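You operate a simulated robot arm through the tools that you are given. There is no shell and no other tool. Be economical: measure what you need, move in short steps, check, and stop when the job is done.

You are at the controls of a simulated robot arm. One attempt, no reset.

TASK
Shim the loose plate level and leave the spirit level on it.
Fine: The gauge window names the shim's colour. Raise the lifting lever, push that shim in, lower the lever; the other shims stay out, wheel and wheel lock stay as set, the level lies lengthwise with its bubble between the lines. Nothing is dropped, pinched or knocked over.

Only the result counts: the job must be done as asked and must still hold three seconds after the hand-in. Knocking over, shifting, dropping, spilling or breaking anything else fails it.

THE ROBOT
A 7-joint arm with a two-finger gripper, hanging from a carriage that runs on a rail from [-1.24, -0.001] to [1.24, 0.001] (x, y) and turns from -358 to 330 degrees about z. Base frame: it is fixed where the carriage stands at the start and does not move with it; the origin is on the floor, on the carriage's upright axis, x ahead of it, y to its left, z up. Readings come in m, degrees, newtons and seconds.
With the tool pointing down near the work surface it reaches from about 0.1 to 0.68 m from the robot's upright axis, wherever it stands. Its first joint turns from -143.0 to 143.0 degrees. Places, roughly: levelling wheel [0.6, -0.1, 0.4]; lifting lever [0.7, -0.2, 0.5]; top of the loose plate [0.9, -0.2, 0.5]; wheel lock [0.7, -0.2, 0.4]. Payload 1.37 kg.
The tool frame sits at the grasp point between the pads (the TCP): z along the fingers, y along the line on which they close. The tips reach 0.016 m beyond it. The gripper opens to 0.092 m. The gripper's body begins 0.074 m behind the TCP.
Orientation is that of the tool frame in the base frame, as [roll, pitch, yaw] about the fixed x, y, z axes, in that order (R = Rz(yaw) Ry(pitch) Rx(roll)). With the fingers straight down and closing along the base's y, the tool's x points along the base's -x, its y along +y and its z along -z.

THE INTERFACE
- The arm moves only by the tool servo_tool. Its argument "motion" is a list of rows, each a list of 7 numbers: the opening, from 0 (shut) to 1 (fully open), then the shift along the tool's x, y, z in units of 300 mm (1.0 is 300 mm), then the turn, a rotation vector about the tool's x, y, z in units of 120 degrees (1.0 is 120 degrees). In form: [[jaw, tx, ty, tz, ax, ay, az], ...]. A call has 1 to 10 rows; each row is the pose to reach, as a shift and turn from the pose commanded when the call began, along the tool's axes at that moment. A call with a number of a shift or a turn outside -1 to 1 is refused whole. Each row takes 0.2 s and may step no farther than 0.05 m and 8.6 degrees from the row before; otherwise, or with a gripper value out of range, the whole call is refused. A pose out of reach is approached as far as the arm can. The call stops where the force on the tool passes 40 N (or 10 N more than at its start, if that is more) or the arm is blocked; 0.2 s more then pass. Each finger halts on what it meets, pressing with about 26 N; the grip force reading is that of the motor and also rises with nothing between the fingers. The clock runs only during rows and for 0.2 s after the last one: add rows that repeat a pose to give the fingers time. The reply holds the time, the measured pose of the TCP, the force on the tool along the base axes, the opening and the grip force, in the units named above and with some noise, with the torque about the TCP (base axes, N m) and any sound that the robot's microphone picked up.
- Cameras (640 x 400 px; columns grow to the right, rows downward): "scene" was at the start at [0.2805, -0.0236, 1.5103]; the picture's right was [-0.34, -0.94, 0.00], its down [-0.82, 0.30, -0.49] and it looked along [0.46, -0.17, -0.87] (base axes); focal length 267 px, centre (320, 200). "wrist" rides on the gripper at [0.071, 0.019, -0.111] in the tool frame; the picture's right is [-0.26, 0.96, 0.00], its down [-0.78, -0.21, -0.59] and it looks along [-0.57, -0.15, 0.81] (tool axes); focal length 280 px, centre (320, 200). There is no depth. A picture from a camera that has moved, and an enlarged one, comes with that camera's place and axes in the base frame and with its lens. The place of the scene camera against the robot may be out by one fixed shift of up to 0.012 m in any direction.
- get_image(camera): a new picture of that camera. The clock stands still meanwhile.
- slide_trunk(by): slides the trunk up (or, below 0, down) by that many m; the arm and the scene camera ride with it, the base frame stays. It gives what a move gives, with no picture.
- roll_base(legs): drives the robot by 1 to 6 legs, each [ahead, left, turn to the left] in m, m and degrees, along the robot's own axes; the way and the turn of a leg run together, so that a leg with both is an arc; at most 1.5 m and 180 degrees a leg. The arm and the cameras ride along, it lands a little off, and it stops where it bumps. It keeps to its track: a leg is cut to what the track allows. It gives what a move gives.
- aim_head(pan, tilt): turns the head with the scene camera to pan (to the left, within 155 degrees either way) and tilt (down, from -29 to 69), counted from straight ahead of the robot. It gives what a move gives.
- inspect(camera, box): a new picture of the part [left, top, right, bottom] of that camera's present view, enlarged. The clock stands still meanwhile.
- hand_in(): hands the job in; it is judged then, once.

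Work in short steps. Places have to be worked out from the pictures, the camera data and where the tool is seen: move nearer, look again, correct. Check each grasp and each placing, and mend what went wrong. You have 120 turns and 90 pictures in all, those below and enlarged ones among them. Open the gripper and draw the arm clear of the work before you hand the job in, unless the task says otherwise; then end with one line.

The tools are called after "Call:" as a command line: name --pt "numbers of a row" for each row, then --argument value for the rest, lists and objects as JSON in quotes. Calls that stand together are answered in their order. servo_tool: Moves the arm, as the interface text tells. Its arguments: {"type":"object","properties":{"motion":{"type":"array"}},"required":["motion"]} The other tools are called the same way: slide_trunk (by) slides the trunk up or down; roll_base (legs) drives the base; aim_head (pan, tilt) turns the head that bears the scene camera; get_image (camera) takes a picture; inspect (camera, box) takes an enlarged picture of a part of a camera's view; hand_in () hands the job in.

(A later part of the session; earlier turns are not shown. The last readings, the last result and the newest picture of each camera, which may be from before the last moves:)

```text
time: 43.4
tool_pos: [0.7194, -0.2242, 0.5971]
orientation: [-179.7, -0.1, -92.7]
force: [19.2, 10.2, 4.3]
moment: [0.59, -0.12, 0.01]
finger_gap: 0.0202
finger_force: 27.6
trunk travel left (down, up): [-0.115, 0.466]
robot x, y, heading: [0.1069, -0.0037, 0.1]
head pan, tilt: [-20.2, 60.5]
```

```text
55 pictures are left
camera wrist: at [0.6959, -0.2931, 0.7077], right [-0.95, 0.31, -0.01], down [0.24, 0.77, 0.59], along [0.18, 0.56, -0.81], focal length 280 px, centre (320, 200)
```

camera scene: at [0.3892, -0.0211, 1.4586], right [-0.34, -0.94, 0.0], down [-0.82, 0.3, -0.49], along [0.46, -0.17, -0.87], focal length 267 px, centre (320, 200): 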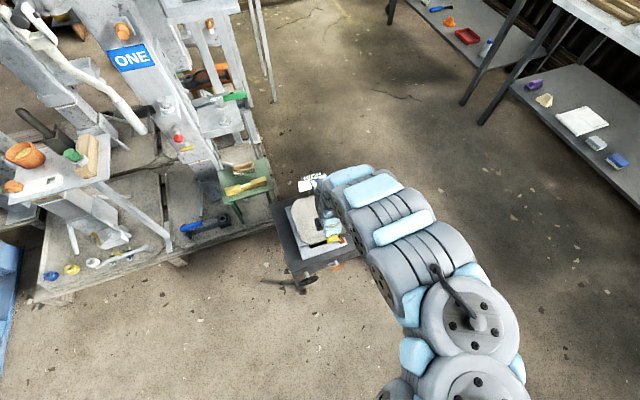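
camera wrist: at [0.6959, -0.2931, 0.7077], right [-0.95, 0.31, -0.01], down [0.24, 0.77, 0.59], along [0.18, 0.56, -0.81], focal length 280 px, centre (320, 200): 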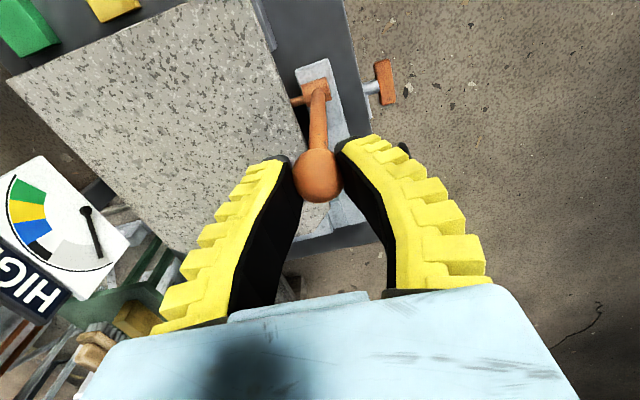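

The gauge now reads HIGH: the plate is lifted. I carry the lever slightly past the vertical to see whether it finds a stop.

Call:
servo_tool --pt "0.05 0.03 0 -0.002 0 0 0" --pt "0.05 0.06 0 0.0 0 0 0" --pt "0.05 0.09 0 0.004 0 0 0" --pt "0.05 0.09 0 0.004 0 0 0"

Call:
get_image --camera "wrist"

```text
time: 44.0
tool_pos: [0.7204, -0.2339, 0.5966]
orientation: [-179.8, 0.2, -92.4]
force: [3.6, 19.2, 28.2]
moment: [0.23, -0.23, 0.06]
finger_gap: 0.0202
finger_force: 27.9
trunk travel left (down, up): [-0.115, 0.466]
robot x, y, heading: [0.1074, 0.0017, -0.0]
head pan, tilt: [-20.2, 60.5]
stopped in row 3: the force on the tool passed its limit at 45 N (the readings are from after the stop); the commanded pose is now the measured one
```

```text
54 pictures are left
camera wrist: at [0.6966, -0.3038, 0.7071], right [-0.95, 0.3, 0.0], down [0.24, 0.77, 0.59], along [0.18, 0.56, -0.81], focal length 280 px, centre (320, 200)
```

wrist: 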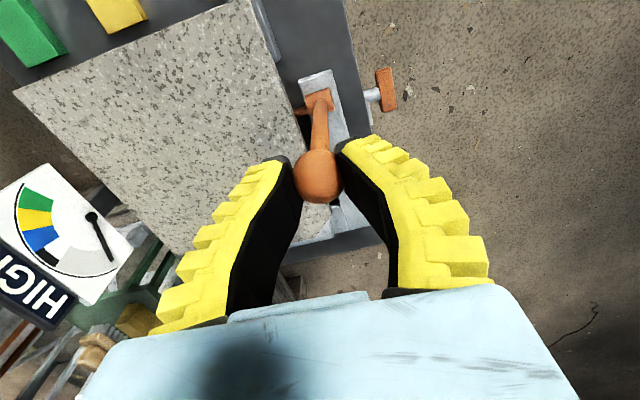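

It met a stop at about 90°. I open slightly first to see whether it stays up by itself.

Call:
servo_tool --pt "0.15 0 0 0 0 0 0" --pt "0.3 0 0 0 0 0 0" --pt "0.42 0 0 0 0 0 0" --pt "0.42 0 0 0 0 0 0"

Call:
get_image --camera "wrist"

```text
time: 45.0
tool_pos: [0.7128, -0.2425, 0.595]
orientation: [179.9, 0.0, -92.7]
force: [0.1, -0.3, -0.2]
moment: [-0.01, -0.01, -0.01]
finger_gap: 0.0421
finger_force: 2.4
trunk travel left (down, up): [-0.115, 0.466]
robot x, y, heading: [0.1033, -0.0028, 0.2]
head pan, tilt: [-20.2, 60.5]
```

```text
53 pictures are left
camera wrist: at [0.6899, -0.3117, 0.7057], right [-0.95, 0.31, 0.0], down [0.25, 0.77, 0.59], along [0.18, 0.56, -0.81], focal length 280 px, centre (320, 200)
```

wrist: 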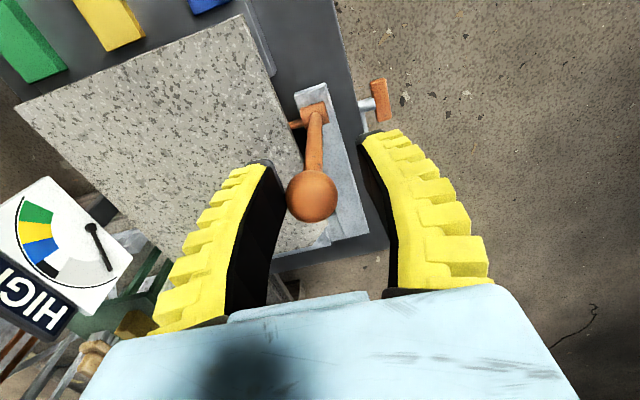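

The lever holds by itself. I clear the ball upward, raise the trunk, and move the carriage ahead for the green shim.

Call:
servo_tool --pt "0.8 0 -0.02 -0.01 0 0 0" --pt "1 0 -0.02 -0.08 0 0 0" --pt "1 0 -0.02 -0.15 0 0 0" --pt "1 0 -0.02 -0.15 0 0 0"

Call:
slide_trunk --by 0.2

Call:
get_image --camera "wrist"

```text
time: 46.0
tool_pos: [0.7179, -0.2414, 0.6391]
orientation: [179.9, 0.0, -92.7]
force: [-0.4, -0.3, -0.1]
moment: [-0.01, 0.0, 0.0]
finger_gap: 0.092
finger_force: 0.1
trunk travel left (down, up): [-0.115, 0.466]
robot x, y, heading: [0.1095, 0.0024, 0.0]
head pan, tilt: [-20.2, 60.5]
```

```text
time: 48.2
tool_pos: [0.7192, -0.2415, 0.839]
orientation: [179.9, 0.0, -92.6]
force: [0.2, 0.4, -0.9]
moment: [-0.01, 0.02, 0.0]
finger_gap: 0.0918
finger_force: 0.1
trunk travel left (down, up): [-0.315, 0.266]
robot x, y, heading: [0.1072, -0.0007, 0.4]
head pan, tilt: [-20.2, 60.5]
```

```text
52 pictures are left
camera wrist: at [0.6967, -0.3111, 0.95], right [-0.95, 0.3, 0.0], down [0.25, 0.77, 0.59], along [0.18, 0.56, -0.81], focal length 280 px, centre (320, 200)
```

wrist: 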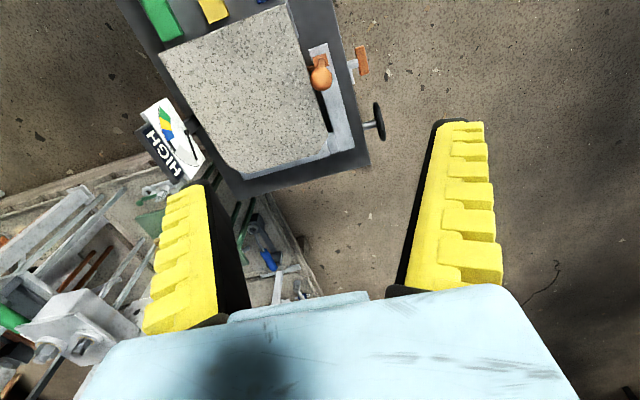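

I roll ahead to x≈0.49, keeping the hand high.

Call:
roll_base --legs '[[0.383, 0, 0]]'

Call:
servo_tool --pt "1 0.12 0.09 0 0 0 0" --pt "1 0.24 0.18 0 0 0 0" --pt "1 0.36 0.28 0 0 0 0" --pt "1 0.48 0.38 0 0 0 0" --pt "1 0.57 0.47 0 0 0 0" --pt "1 0.66 0.56 0 0 0 0" --pt "1 0.66 0.56 0 0 0 0"

Call:
get_image --camera "wrist"

```text
time: 50.6
tool_pos: [1.1046, -0.2401, 0.8392]
orientation: [180.0, 0.0, -92.4]
force: [0.1, -0.2, -0.4]
moment: [-0.02, 0.01, -0.01]
finger_gap: 0.0925
finger_force: 0.0
trunk travel left (down, up): [-0.315, 0.266]
robot x, y, heading: [0.4922, 0.0011, 0.4]
head pan, tilt: [-20.2, 60.5]
```

```text
time: 52.2
tool_pos: [0.9289, -0.4314, 0.8384]
orientation: [179.9, 0.0, -92.4]
force: [0.1, -0.6, -0.7]
moment: [0.0, -0.01, 0.01]
finger_gap: 0.0918
finger_force: 0.0
trunk travel left (down, up): [-0.315, 0.266]
robot x, y, heading: [0.4938, -0.0026, 0.1]
head pan, tilt: [-20.2, 60.5]
```

```text
51 pictures are left
camera wrist: at [0.906, -0.501, 0.95], right [-0.95, 0.3, 0.0], down [0.24, 0.77, 0.59], along [0.18, 0.56, -0.81], focal length 280 px, centre (320, 200)
```

wrist: 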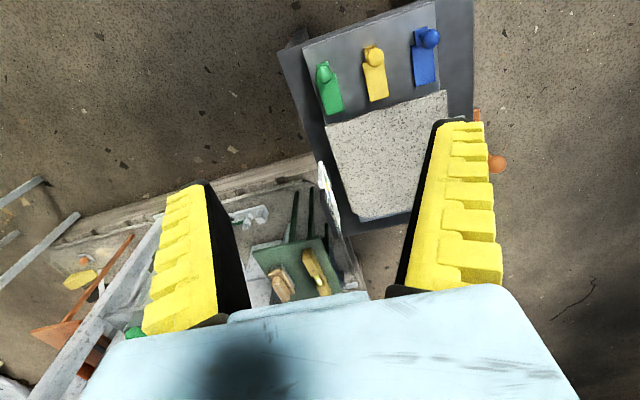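

The shims are in view. I lower the trunk to just above them and look again.

Call:
slide_trunk --by -0.19

Call:
servo_tool --pt "1 0 0 0.1 0 0 0" --pt "1 0 0 0.2 0 0 0" --pt "1 0 0 0.2 0 0 0"

Call:
get_image --camera "wrist"

```text
time: 54.3
tool_pos: [0.9289, -0.4304, 0.6491]
orientation: [179.9, 0.0, -92.4]
force: [0.5, -0.3, 0.1]
moment: [-0.02, 0.0, -0.05]
finger_gap: 0.0921
finger_force: 0.0
trunk travel left (down, up): [-0.125, 0.456]
robot x, y, heading: [0.495, 0.0043, 0.0]
head pan, tilt: [-20.2, 60.5]
```

```text
time: 55.1
tool_pos: [0.9296, -0.4312, 0.5895]
orientation: [179.9, 0.0, -92.4]
force: [-0.3, -0.3, -0.7]
moment: [-0.01, 0.01, -0.01]
finger_gap: 0.0917
finger_force: 0.1
trunk travel left (down, up): [-0.125, 0.456]
robot x, y, heading: [0.4896, -0.001, 0.3]
head pan, tilt: [-20.2, 60.5]
```

```text
50 pictures are left
camera wrist: at [0.9073, -0.5011, 0.7001], right [-0.95, 0.3, 0.0], down [0.24, 0.77, 0.59], along [0.18, 0.56, -0.81], focal length 280 px, centre (320, 200)
```

wrist: 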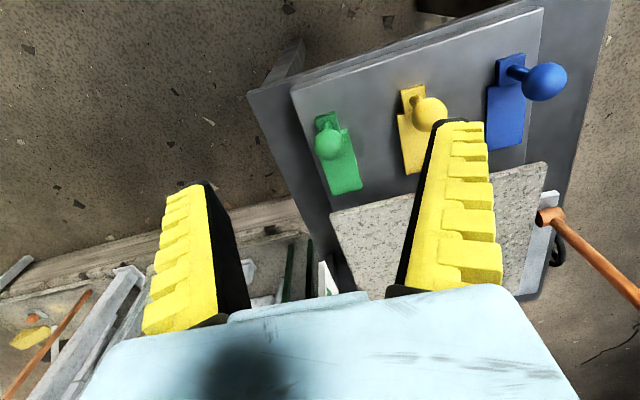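

Green knob at (0.930, -0.405). I'll grip it with the fingers set slightly behind its centre (y≈-0.413), so they stay clear of the plate when the shim goes in.

Call:
servo_tool --pt "1 -0.06 0 0.1 0 0 0" --pt "0.7 -0.06 0 0.2 0 0 0" --pt "0.6 -0.06 0 0.3 0 0 0" --pt "0.6 -0.06 0 0.345 0 0 0" --pt "0.6 -0.06 0 0.345 0 0 0"

Call:
get_image --camera "wrist"

```text
time: 56.3
tool_pos: [0.9292, -0.4135, 0.4859]
orientation: [179.9, -0.1, -92.3]
force: [0.4, 0.8, 0.4]
moment: [0.03, -0.06, 0.0]
finger_gap: 0.0578
finger_force: 1.7
trunk travel left (down, up): [-0.125, 0.456]
robot x, y, heading: [0.4932, 0.0036, 0.4]
head pan, tilt: [-20.2, 60.5]
```

```text
49 pictures are left
camera wrist: at [0.9074, -0.4826, 0.5967], right [-0.95, 0.3, 0.0], down [0.24, 0.77, 0.59], along [0.18, 0.56, -0.81], focal length 280 px, centre (320, 200)
```

wrist: 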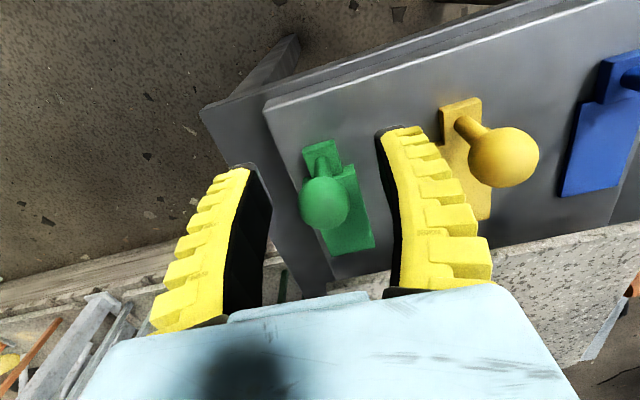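

Knob sits 9 mm ahead of the finger centre as planned. I close.

Call:
servo_tool --pt "0.3 0 0 0 0 0 0" --pt "0.1 0 0 0 0 0 0" --pt "0.1 0 0 0 0 0 0"

Call:
get_image --camera "wrist"

```text
time: 57.1
tool_pos: [0.9302, -0.4127, 0.4858]
orientation: [179.9, 0.0, -92.5]
force: [2.3, -1.7, -6.3]
moment: [-0.12, 0.03, 0.01]
finger_gap: 0.0199
finger_force: 28.4
trunk travel left (down, up): [-0.125, 0.456]
robot x, y, heading: [0.4882, -0.0003, 0.5]
head pan, tilt: [-20.2, 60.5]
```

```text
48 pictures are left
camera wrist: at [0.9075, -0.4824, 0.5966], right [-0.95, 0.3, 0.0], down [0.24, 0.77, 0.59], along [0.18, 0.56, -0.81], focal length 280 px, centre (320, 200)
```

wrist: 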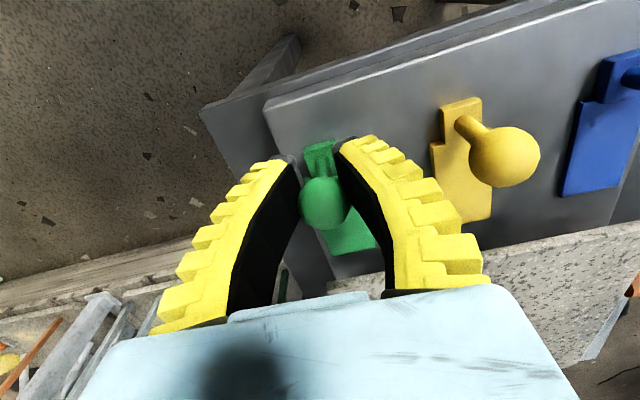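

Gripped, and the shim is parallel to the bench edge. I push 40 mm in along the slot direction.

Call:
servo_tool --pt "0.1 -0.03 0 0 0 0 0" --pt "0.1 -0.06 0 0 0 0 0" --pt "0.1 -0.09 0 0 0 0 0" --pt "0.1 -0.133 0 0 0 0 0" --pt "0.1 -0.133 0 0 0 0 0"

Call:
get_image --camera "wrist"

```text
time: 58.3
tool_pos: [0.9309, -0.3736, 0.4845]
orientation: [179.9, 0.0, -92.5]
force: [-1.5, -1.2, -5.5]
moment: [-0.28, 0.01, 0.0]
finger_gap: 0.02
finger_force: 28.2
trunk travel left (down, up): [-0.125, 0.456]
robot x, y, heading: [0.4916, -0.0035, 0.2]
head pan, tilt: [-20.2, 60.5]
```

```text
47 pictures are left
camera wrist: at [0.9076, -0.443, 0.5962], right [-0.95, 0.3, 0.0], down [0.25, 0.77, 0.59], along [0.18, 0.56, -0.81], focal length 280 px, centre (320, 200)
```

wrist: 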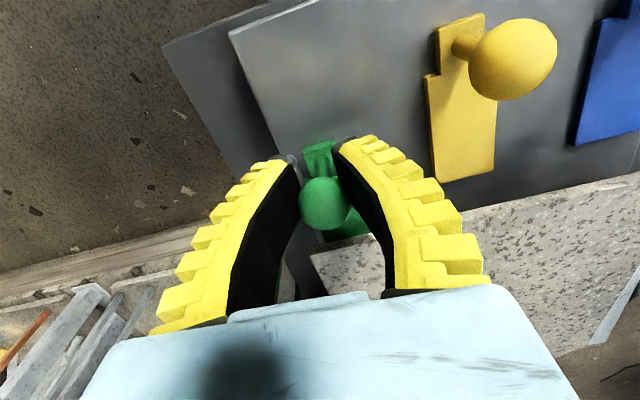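

It slides under the plate without resistance. I push another 30 mm.

Call:
servo_tool --pt "0.1 -0.03 0 0 0 0 0" --pt "0.1 -0.06 0 0 0 0 0" --pt "0.1 -0.09 0 0 0 0 0" --pt "0.1 -0.1 0 0 0 0 0" --pt "0.1 -0.1 0 0 0 0 0"

Call:
inspect --camera "wrist" --box '[220, 80, 480, 300]'

```text
time: 59.2
tool_pos: [0.9289, -0.3547, 0.485]
orientation: [-179.9, -0.4, -92.7]
force: [1.8, -21.8, -33.1]
moment: [-0.43, 0.07, -0.01]
finger_gap: 0.0145
finger_force: 28.0
trunk travel left (down, up): [-0.125, 0.456]
robot x, y, heading: [0.4923, -0.0036, 0.4]
head pan, tilt: [-20.2, 60.5]
stopped in row 4: the force on the tool passed its limit at 43 N (the readings are from after the stop); the commanded pose is now the measured one
```

```text
1.82 times, centred on (350, 190) of wrist
camera zoom: at [0.9072, -0.4236, 0.5979], right [-0.95, 0.31, 0.0], down [0.25, 0.77, 0.58], along [0.18, 0.55, -0.81], focal length 510 px, centre (266, 218)
```

zoom: 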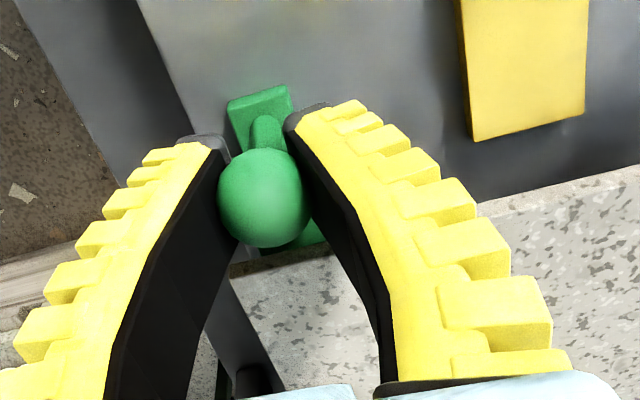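

Resistance, with the fingers pulled down: the grip below the knob's equator seems to lift the shim against the plate. I release and look.

Call:
servo_tool --pt "0.3 0 0 0 0 0 0" --pt "0.6 0.02 0 0 0 0 0" --pt "0.6 0.1 0 -0.05 0 0 0" --pt "0.6 0.2 0 -0.1 0 0 0" --pt "0.6 0.25 0 -0.15 0 0 0" --pt "0.6 0.25 0 -0.15 0 0 0"

Call:
get_image --camera "wrist"

```text
time: 60.6
tool_pos: [0.9295, -0.4226, 0.5312]
orientation: [-180.0, -0.1, -92.5]
force: [0.1, 0.2, 0.6]
moment: [0.0, 0.06, 0.01]
finger_gap: 0.0577
finger_force: 1.8
trunk travel left (down, up): [-0.125, 0.456]
robot x, y, heading: [0.4903, -0.0024, 0.0]
head pan, tilt: [-20.2, 60.5]
```

```text
45 pictures are left
camera wrist: at [0.9064, -0.4908, 0.6426], right [-0.95, 0.3, 0.0], down [0.24, 0.77, 0.59], along [0.18, 0.56, -0.81], focal length 280 px, centre (320, 200)
```

wrist: 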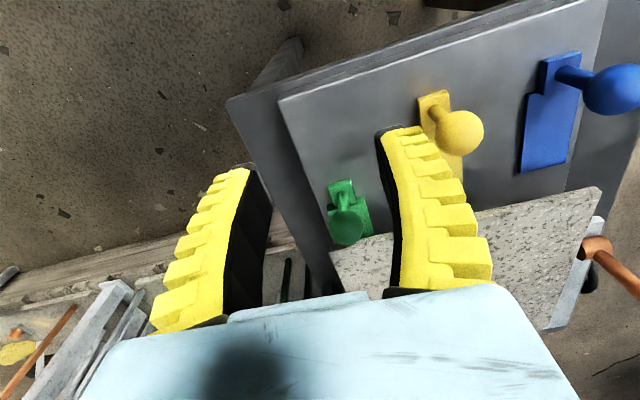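

The shim is 52 mm in, with about 28 mm of body still outside. I close the fingers and will push the knob from behind instead, at its mid height.

Call:
servo_tool --pt "0.3 0 0 0 0 0 0" --pt "0 -0.0 0 0 0 0 0" --pt "0 -0.03 0 0.05 0 0 0" --pt "0 -0.08 0 0.12 0 0 0" --pt "0 -0.1 0 0.177 0 0 0" --pt "0 -0.1 0 0.177 0 0 0"

Call:
servo_tool --pt "0 -0.03 0 0 0 0 0" --pt "0 -0.05 0 0 0 0 0" --pt "0 -0.07 0 0 0 0 0" --pt "0 -0.09 0 0 0 0 0" --pt "0 -0.11 0 0 0 0 0" --pt "0 -0.13 0 0 0 0 0"

Call:
get_image --camera "wrist"

```text
time: 62.0
tool_pos: [0.9305, -0.3932, 0.4773]
orientation: [-179.9, -0.3, -92.5]
force: [0.5, -0.8, -0.1]
moment: [-0.01, -0.01, 0.0]
finger_gap: 0.0001
finger_force: 26.3
trunk travel left (down, up): [-0.125, 0.456]
robot x, y, heading: [0.4921, 0.0019, 0.1]
head pan, tilt: [-20.2, 60.5]
```

```text
time: 63.1
tool_pos: [0.9296, -0.3794, 0.4813]
orientation: [-179.5, -1.0, -93.0]
force: [-4.5, -22.5, -13.3]
moment: [-0.06, 0.03, 0.1]
finger_gap: 0.0059
finger_force: 27.9
trunk travel left (down, up): [-0.125, 0.456]
robot x, y, heading: [0.492, 0.0014, 0.0]
head pan, tilt: [-20.2, 60.5]
stopped in row 5: the force on the tool passed its limit at 44 N (the readings are from after the stop); the commanded pose is now the measured one
```

```text
44 pictures are left
camera wrist: at [0.9051, -0.4472, 0.5927], right [-0.95, 0.31, -0.01], down [0.25, 0.78, 0.58], along [0.19, 0.55, -0.82], focal length 280 px, centre (320, 200)
```

wrist: 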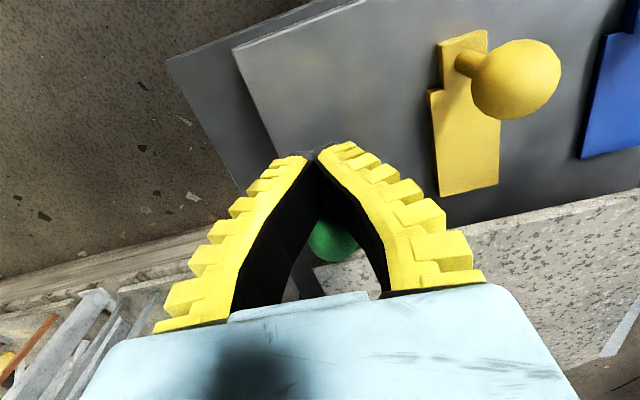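

The shim won't go further under 44 N. I back off and examine the gap and the lever.

Call:
servo_tool --pt "0 0.05 0 0 0 0 0" --pt "0 0.15 0 0 0 0 0" --pt "0 0.3 0 0 0 0 0" --pt "0 0.3 0 0 0 0 0"

Call:
get_image --camera "wrist"

Call:
get_image --camera "scene"

```text
time: 64.1
tool_pos: [0.9277, -0.4588, 0.4796]
orientation: [-179.6, -0.4, -92.7]
force: [0.3, 0.7, 0.5]
moment: [-0.01, 0.02, 0.01]
finger_gap: 0.0
finger_force: 27.4
trunk travel left (down, up): [-0.125, 0.456]
robot x, y, heading: [0.4918, 0.0015, 0.3]
head pan, tilt: [-20.2, 60.5]
```

```text
43 pictures are left
camera wrist: at [0.9036, -0.5276, 0.591], right [-0.95, 0.31, -0.01], down [0.25, 0.77, 0.58], along [0.19, 0.55, -0.81], focal length 280 px, centre (320, 200)
```

wrist: 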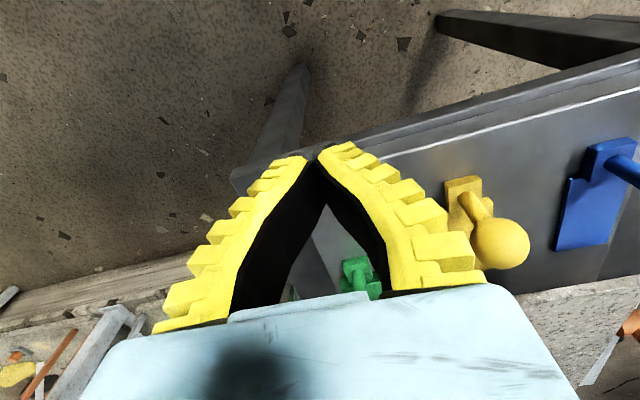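

```text
42 pictures are left
camera scene: at [0.7725, -0.0225, 1.4679], right [-0.34, -0.94, 0.0], down [-0.82, 0.3, -0.49], along [0.46, -0.17, -0.87], focal length 267 px, centre (320, 200)
```

scene: 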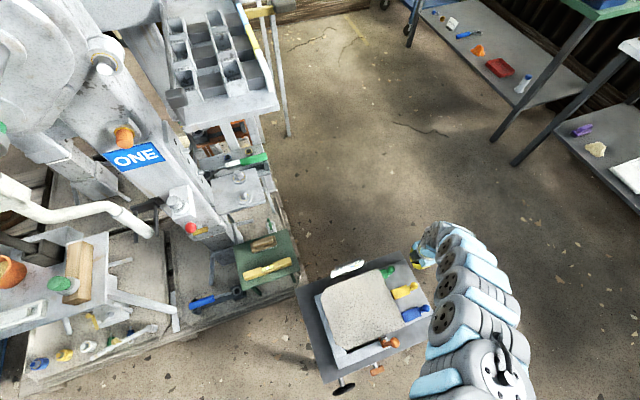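

Call:
inspect --camera "scene" --box '[290, 240, 440, 400]'

```text
2.50 times, centred on (365, 320) of scene
camera zoom: at [0.7725, -0.0225, 1.4679], right [-0.34, -0.94, 0.0], down [-0.82, 0.3, -0.49], along [0.46, -0.17, -0.87], focal length 668 px, centre (208, -100)
```

zoom: 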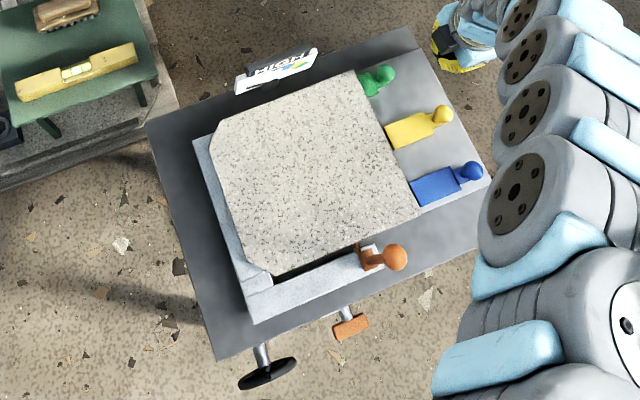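

The lever is upright and the shim shows ~30 mm outside. To see the gap under the plate I tilt the wrist camera toward horizontal.

Call:
servo_tool --pt "0 0.04 0 -0.02 0 -0.07 0" --pt "0 0.08 0 -0.04 0 -0.14 0" --pt "0 0.12 0 -0.06 0 -0.21 0" --pt "0 0.16 0 -0.08 0 -0.28 0" --pt "0 0.18 0 -0.08 0 -0.35 0" --pt "0 0.2 0 -0.08 0 -0.417 0" --pt "0 0.2 0 -0.08 0 -0.417 0"

Call:
get_image --camera "wrist"

```text
time: 65.7
tool_pos: [0.8382, -0.4168, 0.5886]
orientation: [-179.8, 39.3, -92.4]
force: [-0.5, -1.2, -0.2]
moment: [-0.01, -0.01, -0.04]
finger_gap: 0.0
finger_force: 27.3
out of reach, approached as far as the arm can: row 1, 2, 3, 4, 5, 6, 7
trunk travel left (down, up): [-0.125, 0.456]
robot x, y, heading: [0.4924, 0.0007, -0.0]
head pan, tilt: [-20.2, 60.5]
```

```text
40 pictures are left
camera wrist: at [0.8131, -0.5412, 0.6296], right [-0.96, 0.25, 0.16], down [0.22, 0.22, 0.95], along [0.2, 0.94, -0.26], focal length 280 px, centre (320, 200)
```

wrist: 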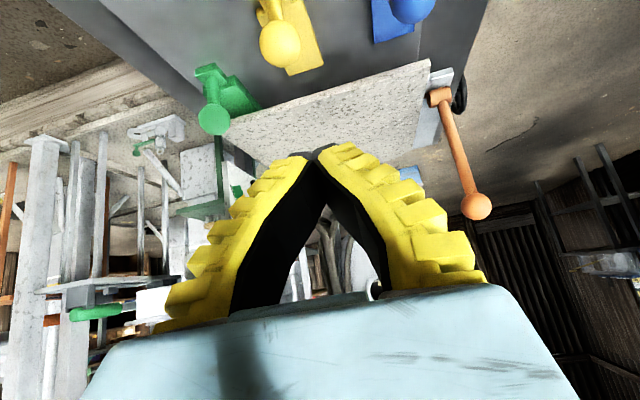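

Call:
inspect --camera "wrist" --box '[170, 40, 330, 150]'

Call:
inspect --camera "wrist" --box '[290, 40, 510, 190]'

```text
3.64 times, centred on (250, 95) of wrist
camera zoom: at [0.8131, -0.5412, 0.6296], right [-0.96, 0.25, 0.16], down [0.22, 0.22, 0.95], along [0.2, 0.94, -0.26], focal length 1020 px, centre (574, 582)
```

zoom: 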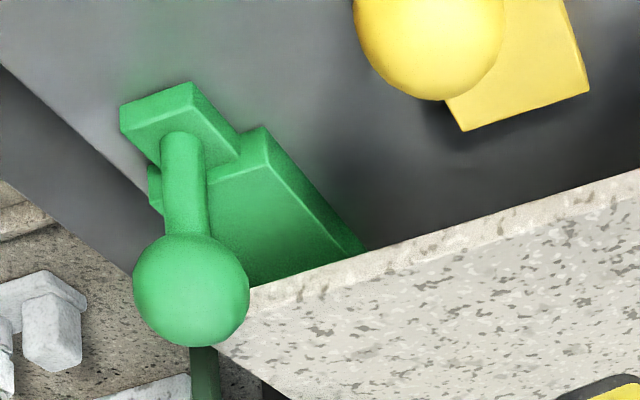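

```text
2.67 times, centred on (400, 115) of wrist
camera zoom: at [0.8131, -0.5412, 0.6296], right [-0.96, 0.25, 0.16], down [0.22, 0.22, 0.95], along [0.2, 0.94, -0.26], focal length 748 px, centre (107, 427)
```

zoom: 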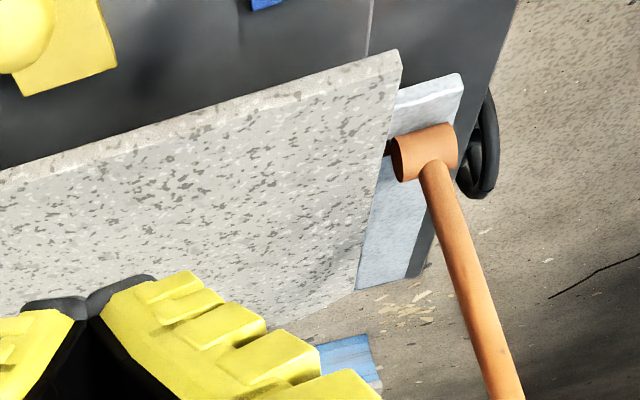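

The plate's bottom edge is at z≈0.467 and the shim top about 0.45, so there's clearance at the edge. I want a lower, more horizontal look beneath the plate; I move away from the bench first, then lower.

Call:
servo_tool --pt "0 0.065 -0.06 -0.053 0 0 0" --pt "0 0.13 -0.12 -0.106 0 0 0" --pt "0 0.195 -0.18 -0.16 0 0 0" --pt "0 0.258 -0.233 -0.211 0 0 0" --pt "0 0.258 -0.233 -0.211 0 0 0"

```text
time: 66.9
tool_pos: [0.8344, -0.4252, 0.5947]
orientation: [-179.7, 39.3, -92.3]
force: [0.2, -1.1, 0.4]
moment: [0.01, 0.0, 0.01]
finger_gap: 0.0002
finger_force: 27.7
out of reach, approached as far as the arm can: row 1, 2, 3, 4, 5
trunk travel left (down, up): [-0.125, 0.456]
robot x, y, heading: [0.4907, 0.0007, 0.2]
head pan, tilt: [-20.2, 60.5]
```

That's the reach limit. Rather than more looking, I'll test a lower push on the shim's tab (less tilting). I return the tool to vertical behind the green shim.

Call:
servo_tool --pt "0 0.0 -0.08 0 0 0.066 0" --pt "0 0.0 -0.16 0 0 0.132 0" --pt "0 0.0 -0.24 0 0 0.198 0" --pt "0 0.0 -0.32 0.05 0 0.264 0" --pt "0 0.03 -0.32 0.12 0 0.328 0" --pt "0 0.062 -0.32 0.207 0 0.328 0" --pt "0 0.062 -0.32 0.207 0 0.328 0"

Call:
get_image --camera "wrist"

```text
time: 68.5
tool_pos: [0.932, -0.4019, 0.535]
orientation: [-179.8, 0.0, -92.5]
force: [0.0, 0.0, 0.0]
moment: [0.01, 0.01, -0.02]
finger_gap: 0.0001
finger_force: 27.0
trunk travel left (down, up): [-0.125, 0.456]
robot x, y, heading: [0.4923, 0.0032, 0.2]
head pan, tilt: [-20.2, 60.5]
```

```text
37 pictures are left
camera wrist: at [0.9097, -0.4716, 0.647], right [-0.95, 0.3, 0.0], down [0.24, 0.77, 0.59], along [0.18, 0.56, -0.81], focal length 280 px, centre (320, 200)
```

wrist: 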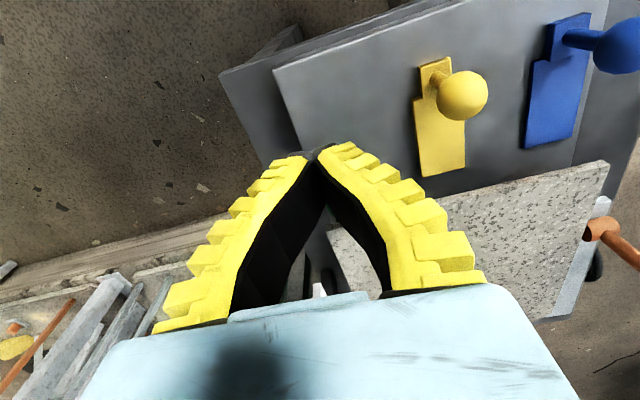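

I lower behind the tab until near the bench surface (stops on contact).

Call:
servo_tool --pt "0 0.01 0 0.12 0 0 0" --pt "0 0.01 0 0.22 0 0 0" --pt "0 0.01 0 0.25 0 0 0" --pt "0 0.01 0 0.265 0 0 0" --pt "0 0.01 0 0.275 0 0 0"

```text
time: 69.7
tool_pos: [0.9327, -0.4065, 0.4533]
orientation: [-179.9, 0.0, -92.5]
force: [-0.1, -0.4, -0.6]
moment: [0.0, 0.0, 0.0]
finger_gap: 0.0002
finger_force: 27.7
trunk travel left (down, up): [-0.125, 0.456]
robot x, y, heading: [0.4947, -0.0003, 0.3]
head pan, tilt: [-20.2, 60.5]
```

Call:
servo_tool --pt "0 0 0 0.01 0 0 0" --pt "0 0 0 0.02 0 0 0" --pt "0 0 0 0.03 0 0 0" --pt "0 0 0 0.03 0 0 0"

```text
time: 70.3
tool_pos: [0.9339, -0.4067, 0.451]
orientation: [-180.0, 0.0, -92.6]
force: [-5.2, 7.7, 31.3]
moment: [0.09, 0.04, 0.0]
finger_gap: 0.0
finger_force: 28.3
trunk travel left (down, up): [-0.125, 0.456]
robot x, y, heading: [0.4893, -0.0023, 0.2]
head pan, tilt: [-20.2, 60.5]
stopped in row 2: the force on the tool passed its limit at 44 N (the readings are from after the stop); the commanded pose is now the measured one
```

Surface is at z≈0.435. I raise 3 mm and push the tab forward.

Call:
servo_tool --pt "0 0 0 -0.011 0 0 0" --pt "0 -0.04 0 -0.011 0 0 0" --pt "0 -0.06 0 -0.011 0 0 0" --pt "0 -0.08 0 -0.011 0 0 0" --pt "0 -0.1 0 -0.011 0 0 0" --pt "0 -0.12 0 -0.011 0 0 0" --pt "0 -0.14 0 -0.011 0 0 0"

Call:
get_image --camera "wrist"

```text
time: 71.9
tool_pos: [0.9343, -0.3804, 0.4555]
orientation: [-179.7, -0.6, -92.7]
force: [-1.6, -33.4, -5.7]
moment: [-0.36, -0.05, 0.22]
finger_gap: 0.0001
finger_force: 27.7
trunk travel left (down, up): [-0.125, 0.456]
robot x, y, heading: [0.4954, -0.0005, 0.2]
head pan, tilt: [-20.2, 60.5]
```

```text
36 pictures are left
camera wrist: at [0.9108, -0.4483, 0.5677], right [-0.95, 0.31, -0.01], down [0.25, 0.78, 0.58], along [0.18, 0.55, -0.81], focal length 280 px, centre (320, 200)
```

wrist: 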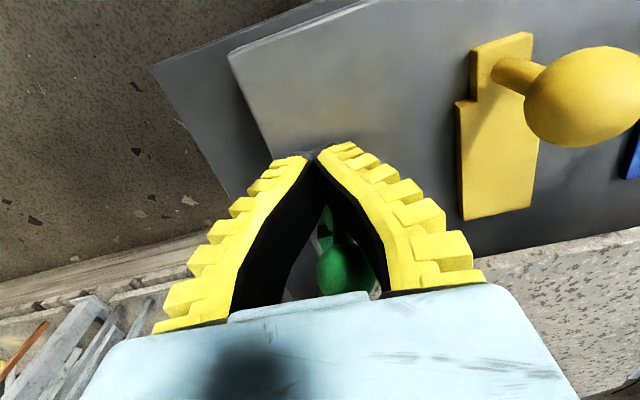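

It hits a firm stop at the same place with a low push too, so it seems seated. I back off and go to lower the lever, then the gauge will tell.

Call:
servo_tool --pt "0 0.05 0 0 0 0 0" --pt "0 0.12 0 -0.05 0 0 0" --pt "0.3 0.18 0 -0.2 0 0 0" --pt "0.6 0.18 0 -0.35 0 0 0" --pt "1 0.18 0 -0.5 0 0 0" --pt "1 0.18 0 -0.5 0 0 0"

Call:
get_image --camera "wrist"

Call:
slide_trunk --by 0.2

```text
time: 73.3
tool_pos: [0.9308, -0.419, 0.6037]
orientation: [-179.9, 0.0, -92.6]
force: [-1.0, -0.8, -0.6]
moment: [0.03, 0.01, 0.04]
finger_gap: 0.092
finger_force: 0.1
trunk travel left (down, up): [-0.125, 0.456]
robot x, y, heading: [0.4895, 0.0023, 0.2]
head pan, tilt: [-20.2, 60.5]
```

```text
35 pictures are left
camera wrist: at [0.908, -0.4881, 0.7139], right [-0.95, 0.31, 0.0], down [0.25, 0.77, 0.59], along [0.18, 0.56, -0.81], focal length 280 px, centre (320, 200)
```

wrist: 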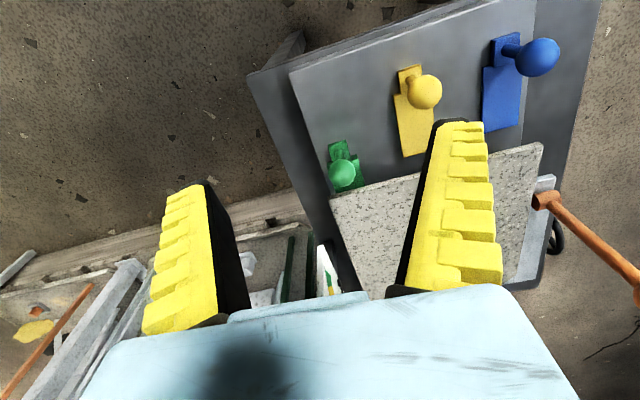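

```text
time: 75.5
tool_pos: [0.9314, -0.4178, 0.8029]
orientation: [-179.9, 0.0, -92.4]
force: [-0.7, -0.7, -0.3]
moment: [-0.01, 0.0, 0.01]
finger_gap: 0.0918
finger_force: 0.1
trunk travel left (down, up): [-0.325, 0.256]
robot x, y, heading: [0.4921, -0.0035, 0.3]
head pan, tilt: [-20.2, 60.5]
```

About 30 mm of body remains outside, which leaves doubt. Before trapping it I want a low look under the plate; I move the carriage ahead so the camera can get down on the shim side.

Call:
roll_base --legs '[[0.42, 0, 0]]'

Call:
servo_tool --pt "1 0.06 0.12 0 0 0 0" --pt "1 0.12 0.26 0 0 0 0" --pt "1 0.18 0.4 0 0 0 0" --pt "1 0.24 0.54 0 0 0 0" --pt "1 0.3 0.68 0 0 0 0" --pt "1 0.35 0.82 0 0 0 0" --pt "1 0.4 0.96 0 0 0 0" --pt "1 0.4 0.96 0 0 0 0"

```text
time: 78.0
tool_pos: [1.3465, -0.4171, 0.8021]
orientation: [-180.0, 0.1, -92.4]
force: [-0.4, 0.5, -0.5]
moment: [0.01, 0.04, 0.01]
finger_gap: 0.0919
finger_force: 0.0
trunk travel left (down, up): [-0.325, 0.256]
robot x, y, heading: [0.907, 0.0011, 0.2]
head pan, tilt: [-20.2, 60.5]
```

```text
time: 79.8
tool_pos: [1.0526, -0.5244, 0.8017]
orientation: [-179.9, 0.0, -92.4]
force: [-0.4, -0.9, -0.2]
moment: [-0.04, -0.03, 0.03]
finger_gap: 0.0921
finger_force: 0.1
trunk travel left (down, up): [-0.325, 0.256]
robot x, y, heading: [0.9063, 0.0028, 0.3]
head pan, tilt: [-20.2, 60.5]
```

I tilt the tool 50° with the fingers open so I can look between them, then lower.

Call:
servo_tool --pt "1 0 0.06 0 0 -0.07 0" --pt "1 0 0.12 0 0 -0.14 0" --pt "1 -0.03 0.2 0 0 -0.21 0" --pt "1 -0.07 0.28 0 0 -0.28 0" --pt "1 -0.12 0.36 0 0 -0.35 0" --pt "1 -0.16 0.43 0 0 -0.417 0" --pt "1 -0.16 0.43 0 0 -0.417 0"

Call:
slide_trunk --by -0.26

Call:
get_image --camera "wrist"

```text
time: 81.4
tool_pos: [0.9672, -0.4068, 0.8494]
orientation: [-180.0, 50.0, -92.6]
force: [-0.4, -0.6, -0.3]
moment: [0.01, 0.06, -0.02]
finger_gap: 0.0921
finger_force: 0.1
out of reach, approached as far as the arm can: row 4, 5, 6, 7
trunk travel left (down, up): [-0.325, 0.256]
robot x, y, heading: [0.9058, 0.0002, 0.2]
head pan, tilt: [-20.2, 60.5]
```

```text
time: 84.1
tool_pos: [0.9685, -0.408, 0.5897]
orientation: [180.0, 49.9, -92.4]
force: [0.0, -0.2, 0.3]
moment: [0.02, -0.03, 0.03]
finger_gap: 0.0919
finger_force: 0.1
trunk travel left (down, up): [-0.065, 0.516]
robot x, y, heading: [0.9054, -0.0012, 0.7]
head pan, tilt: [-20.2, 60.5]
```

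```text
34 pictures are left
camera wrist: at [0.9417, -0.5372, 0.6075], right [-0.96, 0.21, 0.2], down [0.21, 0.04, 0.98], along [0.2, 0.98, -0.09], focal length 280 px, centre (320, 200)
```

wrist: 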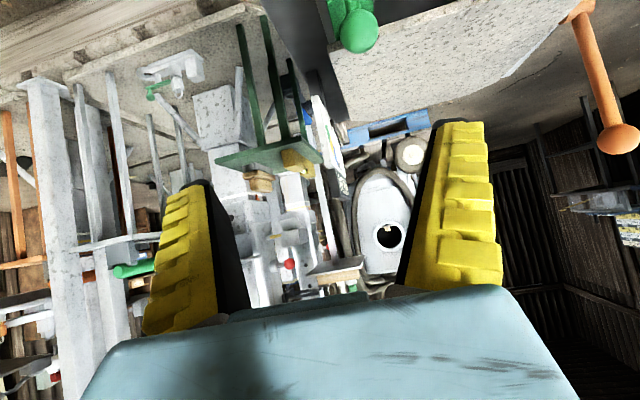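

Call:
slide_trunk --by -0.065

Call:
servo_tool --pt "1 0.04 0 0.02 0 0 0" --pt "1 0.07 0 0.05 0 0 0" --pt "1 0.07 0 0.05 0 0 0"

Call:
get_image --camera "wrist"

```text
time: 85.2
tool_pos: [0.9661, -0.4095, 0.525]
orientation: [180.0, 49.9, -92.5]
force: [0.3, 0.3, 1.0]
moment: [-0.05, 0.01, 0.02]
finger_gap: 0.092
finger_force: 0.1
trunk travel left (down, up): [0.0, 0.581]
robot x, y, heading: [0.9078, 0.0009, 0.1]
head pan, tilt: [-20.2, 60.5]
```

```text
time: 86.0
tool_pos: [0.9729, -0.4018, 0.5065]
orientation: [179.8, 49.7, -92.7]
force: [0.2, 0.3, 0.3]
moment: [0.0, 0.0, 0.01]
finger_gap: 0.0916
finger_force: 0.1
out of reach, approached as far as the arm can: row 1, 2, 3
trunk travel left (down, up): [0.0, 0.581]
robot x, y, heading: [0.9045, -0.0017, 0.3]
head pan, tilt: [-20.2, 60.5]
```

```text
33 pictures are left
camera wrist: at [0.9472, -0.5305, 0.5242], right [-0.96, 0.21, 0.2], down [0.22, 0.04, 0.98], along [0.2, 0.98, -0.09], focal length 280 px, centre (320, 200)
```

wrist: 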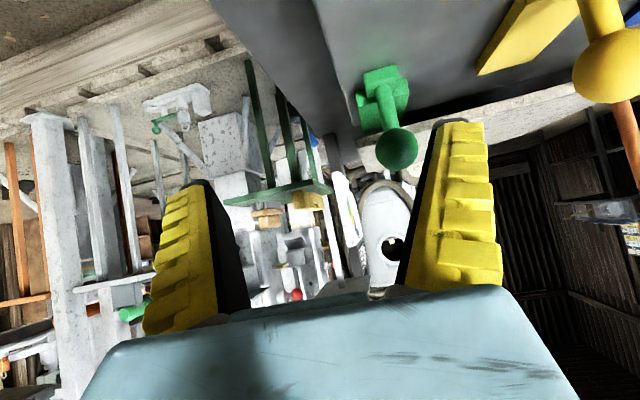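

Call:
inspect --camera "wrist" --box '[310, 40, 490, 180]'

```text
2.86 times, centred on (400, 110) of wrist
camera zoom: at [0.9472, -0.5305, 0.5242], right [-0.96, 0.21, 0.2], down [0.22, 0.04, 0.98], along [0.2, 0.98, -0.09], focal length 801 px, centre (91, 457)
```

zoom: 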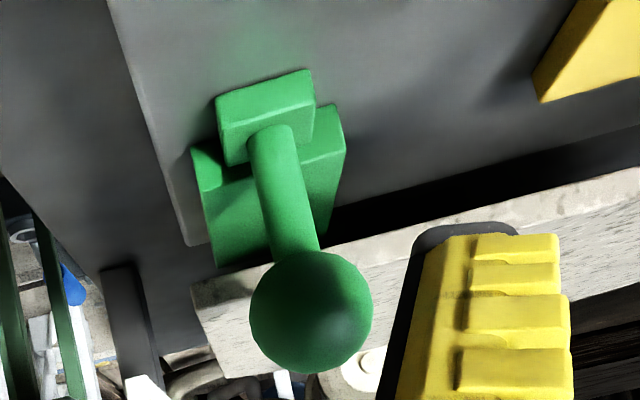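

Call:
inspect --camera "wrist" --box '[395, 70, 495, 130]'

```text
6.40 times, centred on (445, 100) of wrist
camera zoom: at [0.9472, -0.5305, 0.5242], right [-0.96, 0.21, 0.2], down [0.22, 0.04, 0.98], along [0.2, 0.98, -0.09], focal length 1794 px, centre (-480, 840)
```

zoom: 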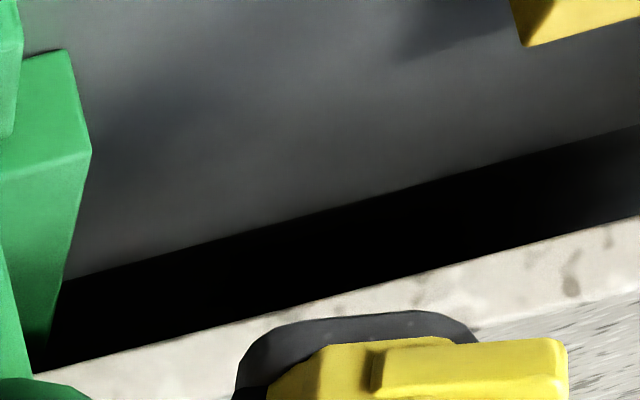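

The gap under the plate is ample (~30 mm against an 11 mm shim), and a dark stop wall lies about one body length beyond the shim's shoulder: the shim is seated against it. I now leave and go back to the lever.

Call:
slide_trunk --by 0.35

Call:
servo_tool --pt "1 0 0 0 0 0.07 0" --pt "1 0 0 0 0 0.14 0" --pt "1 0 0 0 0 0.21 0" --pt "1 0 0 0 0 0.28 0" --pt "1 0 0 0 0 0.35 0" --pt "1 0 0 0 0 0.415 0" --pt "1 0 0 0 0 0.415 0"

```text
time: 89.4
tool_pos: [0.973, -0.4, 0.8552]
orientation: [179.8, 49.8, -92.7]
force: [-0.8, 0.2, 0.3]
moment: [0.02, 0.02, 0.0]
finger_gap: 0.0918
finger_force: 0.1
trunk travel left (down, up): [-0.35, 0.231]
robot x, y, heading: [0.9032, 0.0013, 0.2]
head pan, tilt: [-20.2, 60.5]
```

```text
time: 91.0
tool_pos: [0.9637, -0.4789, 0.7946]
orientation: [179.8, -0.1, -92.5]
force: [-0.2, -0.8, 0.3]
moment: [-0.01, 0.04, 0.01]
finger_gap: 0.0922
finger_force: 0.1
out of reach, approached as far as the arm can: row 3, 4, 5, 6, 7
trunk travel left (down, up): [-0.35, 0.231]
robot x, y, heading: [0.9044, 0.0015, 0.3]
head pan, tilt: [-20.2, 60.5]
```

I drive back to the lever station with the hand high, then swing the arm around forward.

Call:
roll_base --legs '[[-0.79, 0, 0]]'

Call:
servo_tool --pt "1 0.01 -0.15 0 0 0 0" --pt "1 0.02 -0.3 0 0 0 0" --pt "1 0.046 -0.46 0 0 0 0" --pt "1 0.04 -0.62 0 0 0 0" --pt "1 0.0 -0.78 0 0 0 0" --pt "1 -0.07 -0.92 0 0 0 0"

```text
time: 95.2
tool_pos: [0.1765, -0.4797, 0.7942]
orientation: [179.8, 0.1, -92.5]
force: [0.7, -1.0, 0.1]
moment: [-0.01, 0.01, 0.02]
finger_gap: 0.0917
finger_force: 0.0
trunk travel left (down, up): [-0.35, 0.231]
robot x, y, heading: [0.1143, 0.0007, 0.4]
head pan, tilt: [-20.2, 60.5]
```

```text
time: 96.6
tool_pos: [0.452, -0.4708, 0.794]
orientation: [179.8, 0.2, -92.5]
force: [0.6, -1.2, -0.4]
moment: [0.0, -0.07, 0.03]
finger_gap: 0.0919
finger_force: 0.0
trunk travel left (down, up): [-0.35, 0.231]
robot x, y, heading: [0.1167, 0.0002, 0.4]
head pan, tilt: [-20.2, 60.5]
```

Call:
servo_tool --pt "1 -0.08 -0.12 0 0 0 0" --pt "1 -0.17 -0.24 0 0 0 0" --pt "1 -0.27 -0.36 0 0 0 0" --pt "1 -0.37 -0.47 0 0 0 0" --pt "1 -0.48 -0.58 0 0 0 0" --pt "1 -0.59 -0.68 0 0 0 0" --pt "1 -0.7 -0.77 0 0 0 0" --pt "1 -0.809 -0.858 0 0 0 0" --pt "1 -0.809 -0.858 0 0 0 0"

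Call:
get_image --camera "wrist"

```text
time: 98.6
tool_pos: [0.7197, -0.2395, 0.793]
orientation: [179.9, 0.1, -92.5]
force: [1.1, 0.3, 0.3]
moment: [-0.03, -0.01, -0.01]
finger_gap: 0.0921
finger_force: 0.0
trunk travel left (down, up): [-0.35, 0.231]
robot x, y, heading: [0.1174, -0.0001, 0.3]
head pan, tilt: [-20.2, 60.5]
```

```text
30 pictures are left
camera wrist: at [0.6977, -0.3095, 0.9048], right [-0.95, 0.3, 0.0], down [0.25, 0.77, 0.59], along [0.18, 0.56, -0.81], focal length 280 px, centre (320, 200)
```

wrist: 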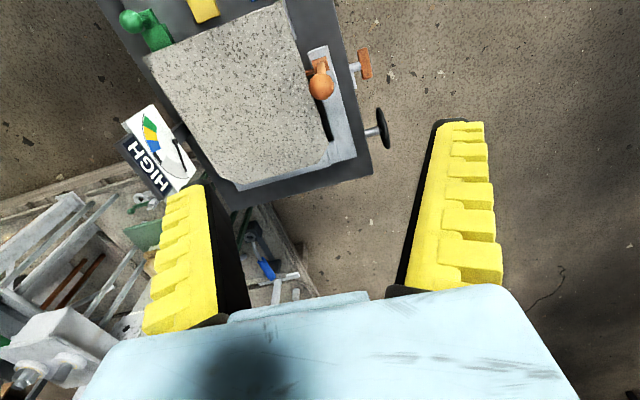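

Ball at (0.721, -0.235), upright. I go down by trunk with fingers straddling it to ball height.

Call:
servo_tool --pt "1 -0.012 -0.003 -0.09 0 0 0" --pt "1 -0.012 -0.003 -0.09 0 0 0"

Call:
slide_trunk --by -0.228

Call:
get_image --camera "wrist"

```text
time: 99.2
tool_pos: [0.7218, -0.2371, 0.8206]
orientation: [179.8, 0.0, -92.6]
force: [0.6, 0.1, -0.6]
moment: [0.04, -0.01, -0.01]
finger_gap: 0.0922
finger_force: 0.0
trunk travel left (down, up): [-0.35, 0.231]
robot x, y, heading: [0.1184, 0.0013, 0.4]
head pan, tilt: [-20.2, 60.5]
```

```text
time: 101.6
tool_pos: [0.7224, -0.2364, 0.5929]
orientation: [179.8, 0.1, -92.5]
force: [0.7, 0.2, 0.0]
moment: [0.02, 0.01, -0.01]
finger_gap: 0.092
finger_force: 0.0
trunk travel left (down, up): [-0.122, 0.459]
robot x, y, heading: [0.1162, -0.0027, 0.3]
head pan, tilt: [-20.2, 60.5]
```

```text
29 pictures are left
camera wrist: at [0.6996, -0.3061, 0.7036], right [-0.95, 0.3, 0.0], down [0.25, 0.77, 0.59], along [0.18, 0.56, -0.81], focal length 280 px, centre (320, 200)
```

wrist: 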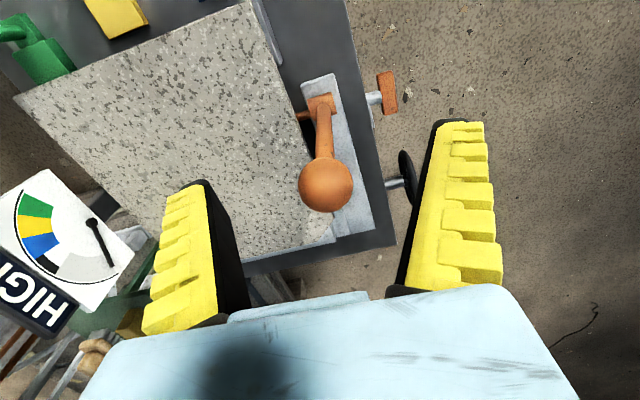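

Gripping the ball and bringing the lever down along the same arc.

Call:
servo_tool --pt "0.5 0 0 0 0 0 0" --pt "0.2 0 0 0 0 0 0" --pt "0.05 0 0 0 0 0 0" --pt "0.05 0 0 0 0 0 0" --pt "0.05 -0.04 0 0.001 0 0 0" --pt "0.05 -0.083 0 0.006 0 0 0" --pt "0.05 -0.122 0 0.015 0 0 0" --pt "0.05 -0.16 0 0.027 0 0 0" --pt "0.05 -0.197 0 0.043 0 0 0" --pt "0.05 -0.232 0 0.061 0 0 0"

Call:
get_image --camera "wrist"

```text
time: 103.8
tool_pos: [0.7203, -0.1693, 0.5731]
orientation: [179.7, 0.0, -92.4]
force: [-10.7, -10.0, -7.9]
moment: [-0.53, 0.05, -0.01]
finger_gap: 0.0196
finger_force: 28.1
trunk travel left (down, up): [-0.122, 0.459]
robot x, y, heading: [0.1199, 0.0016, 0.3]
head pan, tilt: [-20.2, 60.5]
```

```text
28 pictures are left
camera wrist: at [0.6984, -0.2393, 0.6839], right [-0.95, 0.3, 0.01], down [0.25, 0.77, 0.59], along [0.17, 0.56, -0.81], focal length 280 px, centre (320, 200)
```

wrist: 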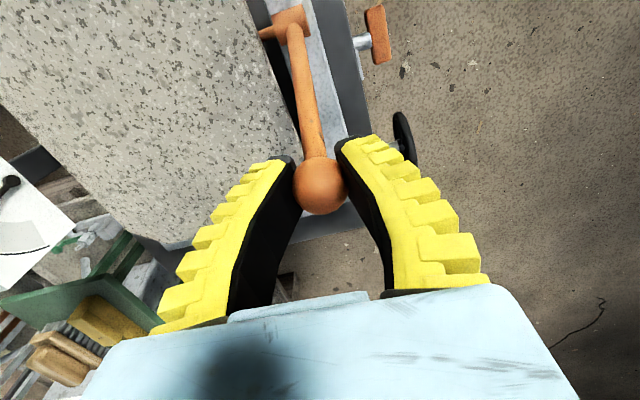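

Following well. I continue down to the rest position.

Call:
servo_tool --pt "0.05 -0.033 0 0.021 0 0 0" --pt "0.05 -0.065 0 0.045 0 0 0" --pt "0.05 -0.095 0 0.073 0 0 0" --pt "0.05 -0.122 0 0.103 0 0 0" --pt "0.05 -0.147 0 0.135 0 0 0" --pt "0.05 -0.167 0 0.167 0 0 0" --pt "0.05 -0.187 0 0.203 0 0 0" --pt "0.05 -0.202 0 0.24 0 0 0" --pt "0.05 -0.214 0 0.278 0 0 0" --pt "0.05 -0.222 0 0.312 0 0 0"

Call:
get_image --camera "wrist"

```text
time: 106.0
tool_pos: [0.7283, -0.1003, 0.4802]
orientation: [179.9, 0.1, -92.4]
force: [-0.1, -0.2, -0.6]
moment: [0.01, -0.01, -0.02]
finger_gap: 0.0093
finger_force: 3.8
trunk travel left (down, up): [-0.122, 0.459]
robot x, y, heading: [0.1159, -0.0015, 0.5]
head pan, tilt: [-20.2, 60.5]
```

```text
27 pictures are left
camera wrist: at [0.7051, -0.1697, 0.5915], right [-0.95, 0.3, 0.0], down [0.25, 0.77, 0.59], along [0.18, 0.56, -0.81], focal length 280 px, centre (320, 200)
```

wrist: 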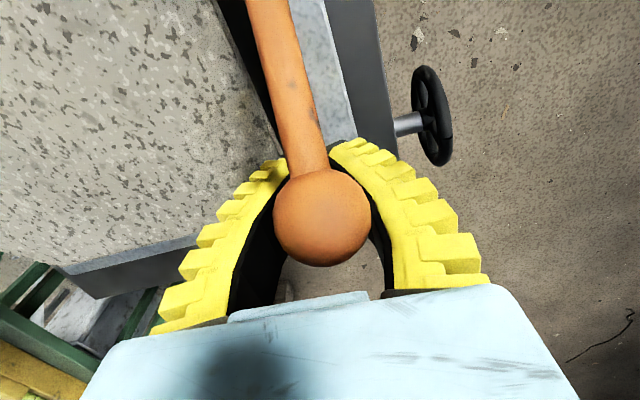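

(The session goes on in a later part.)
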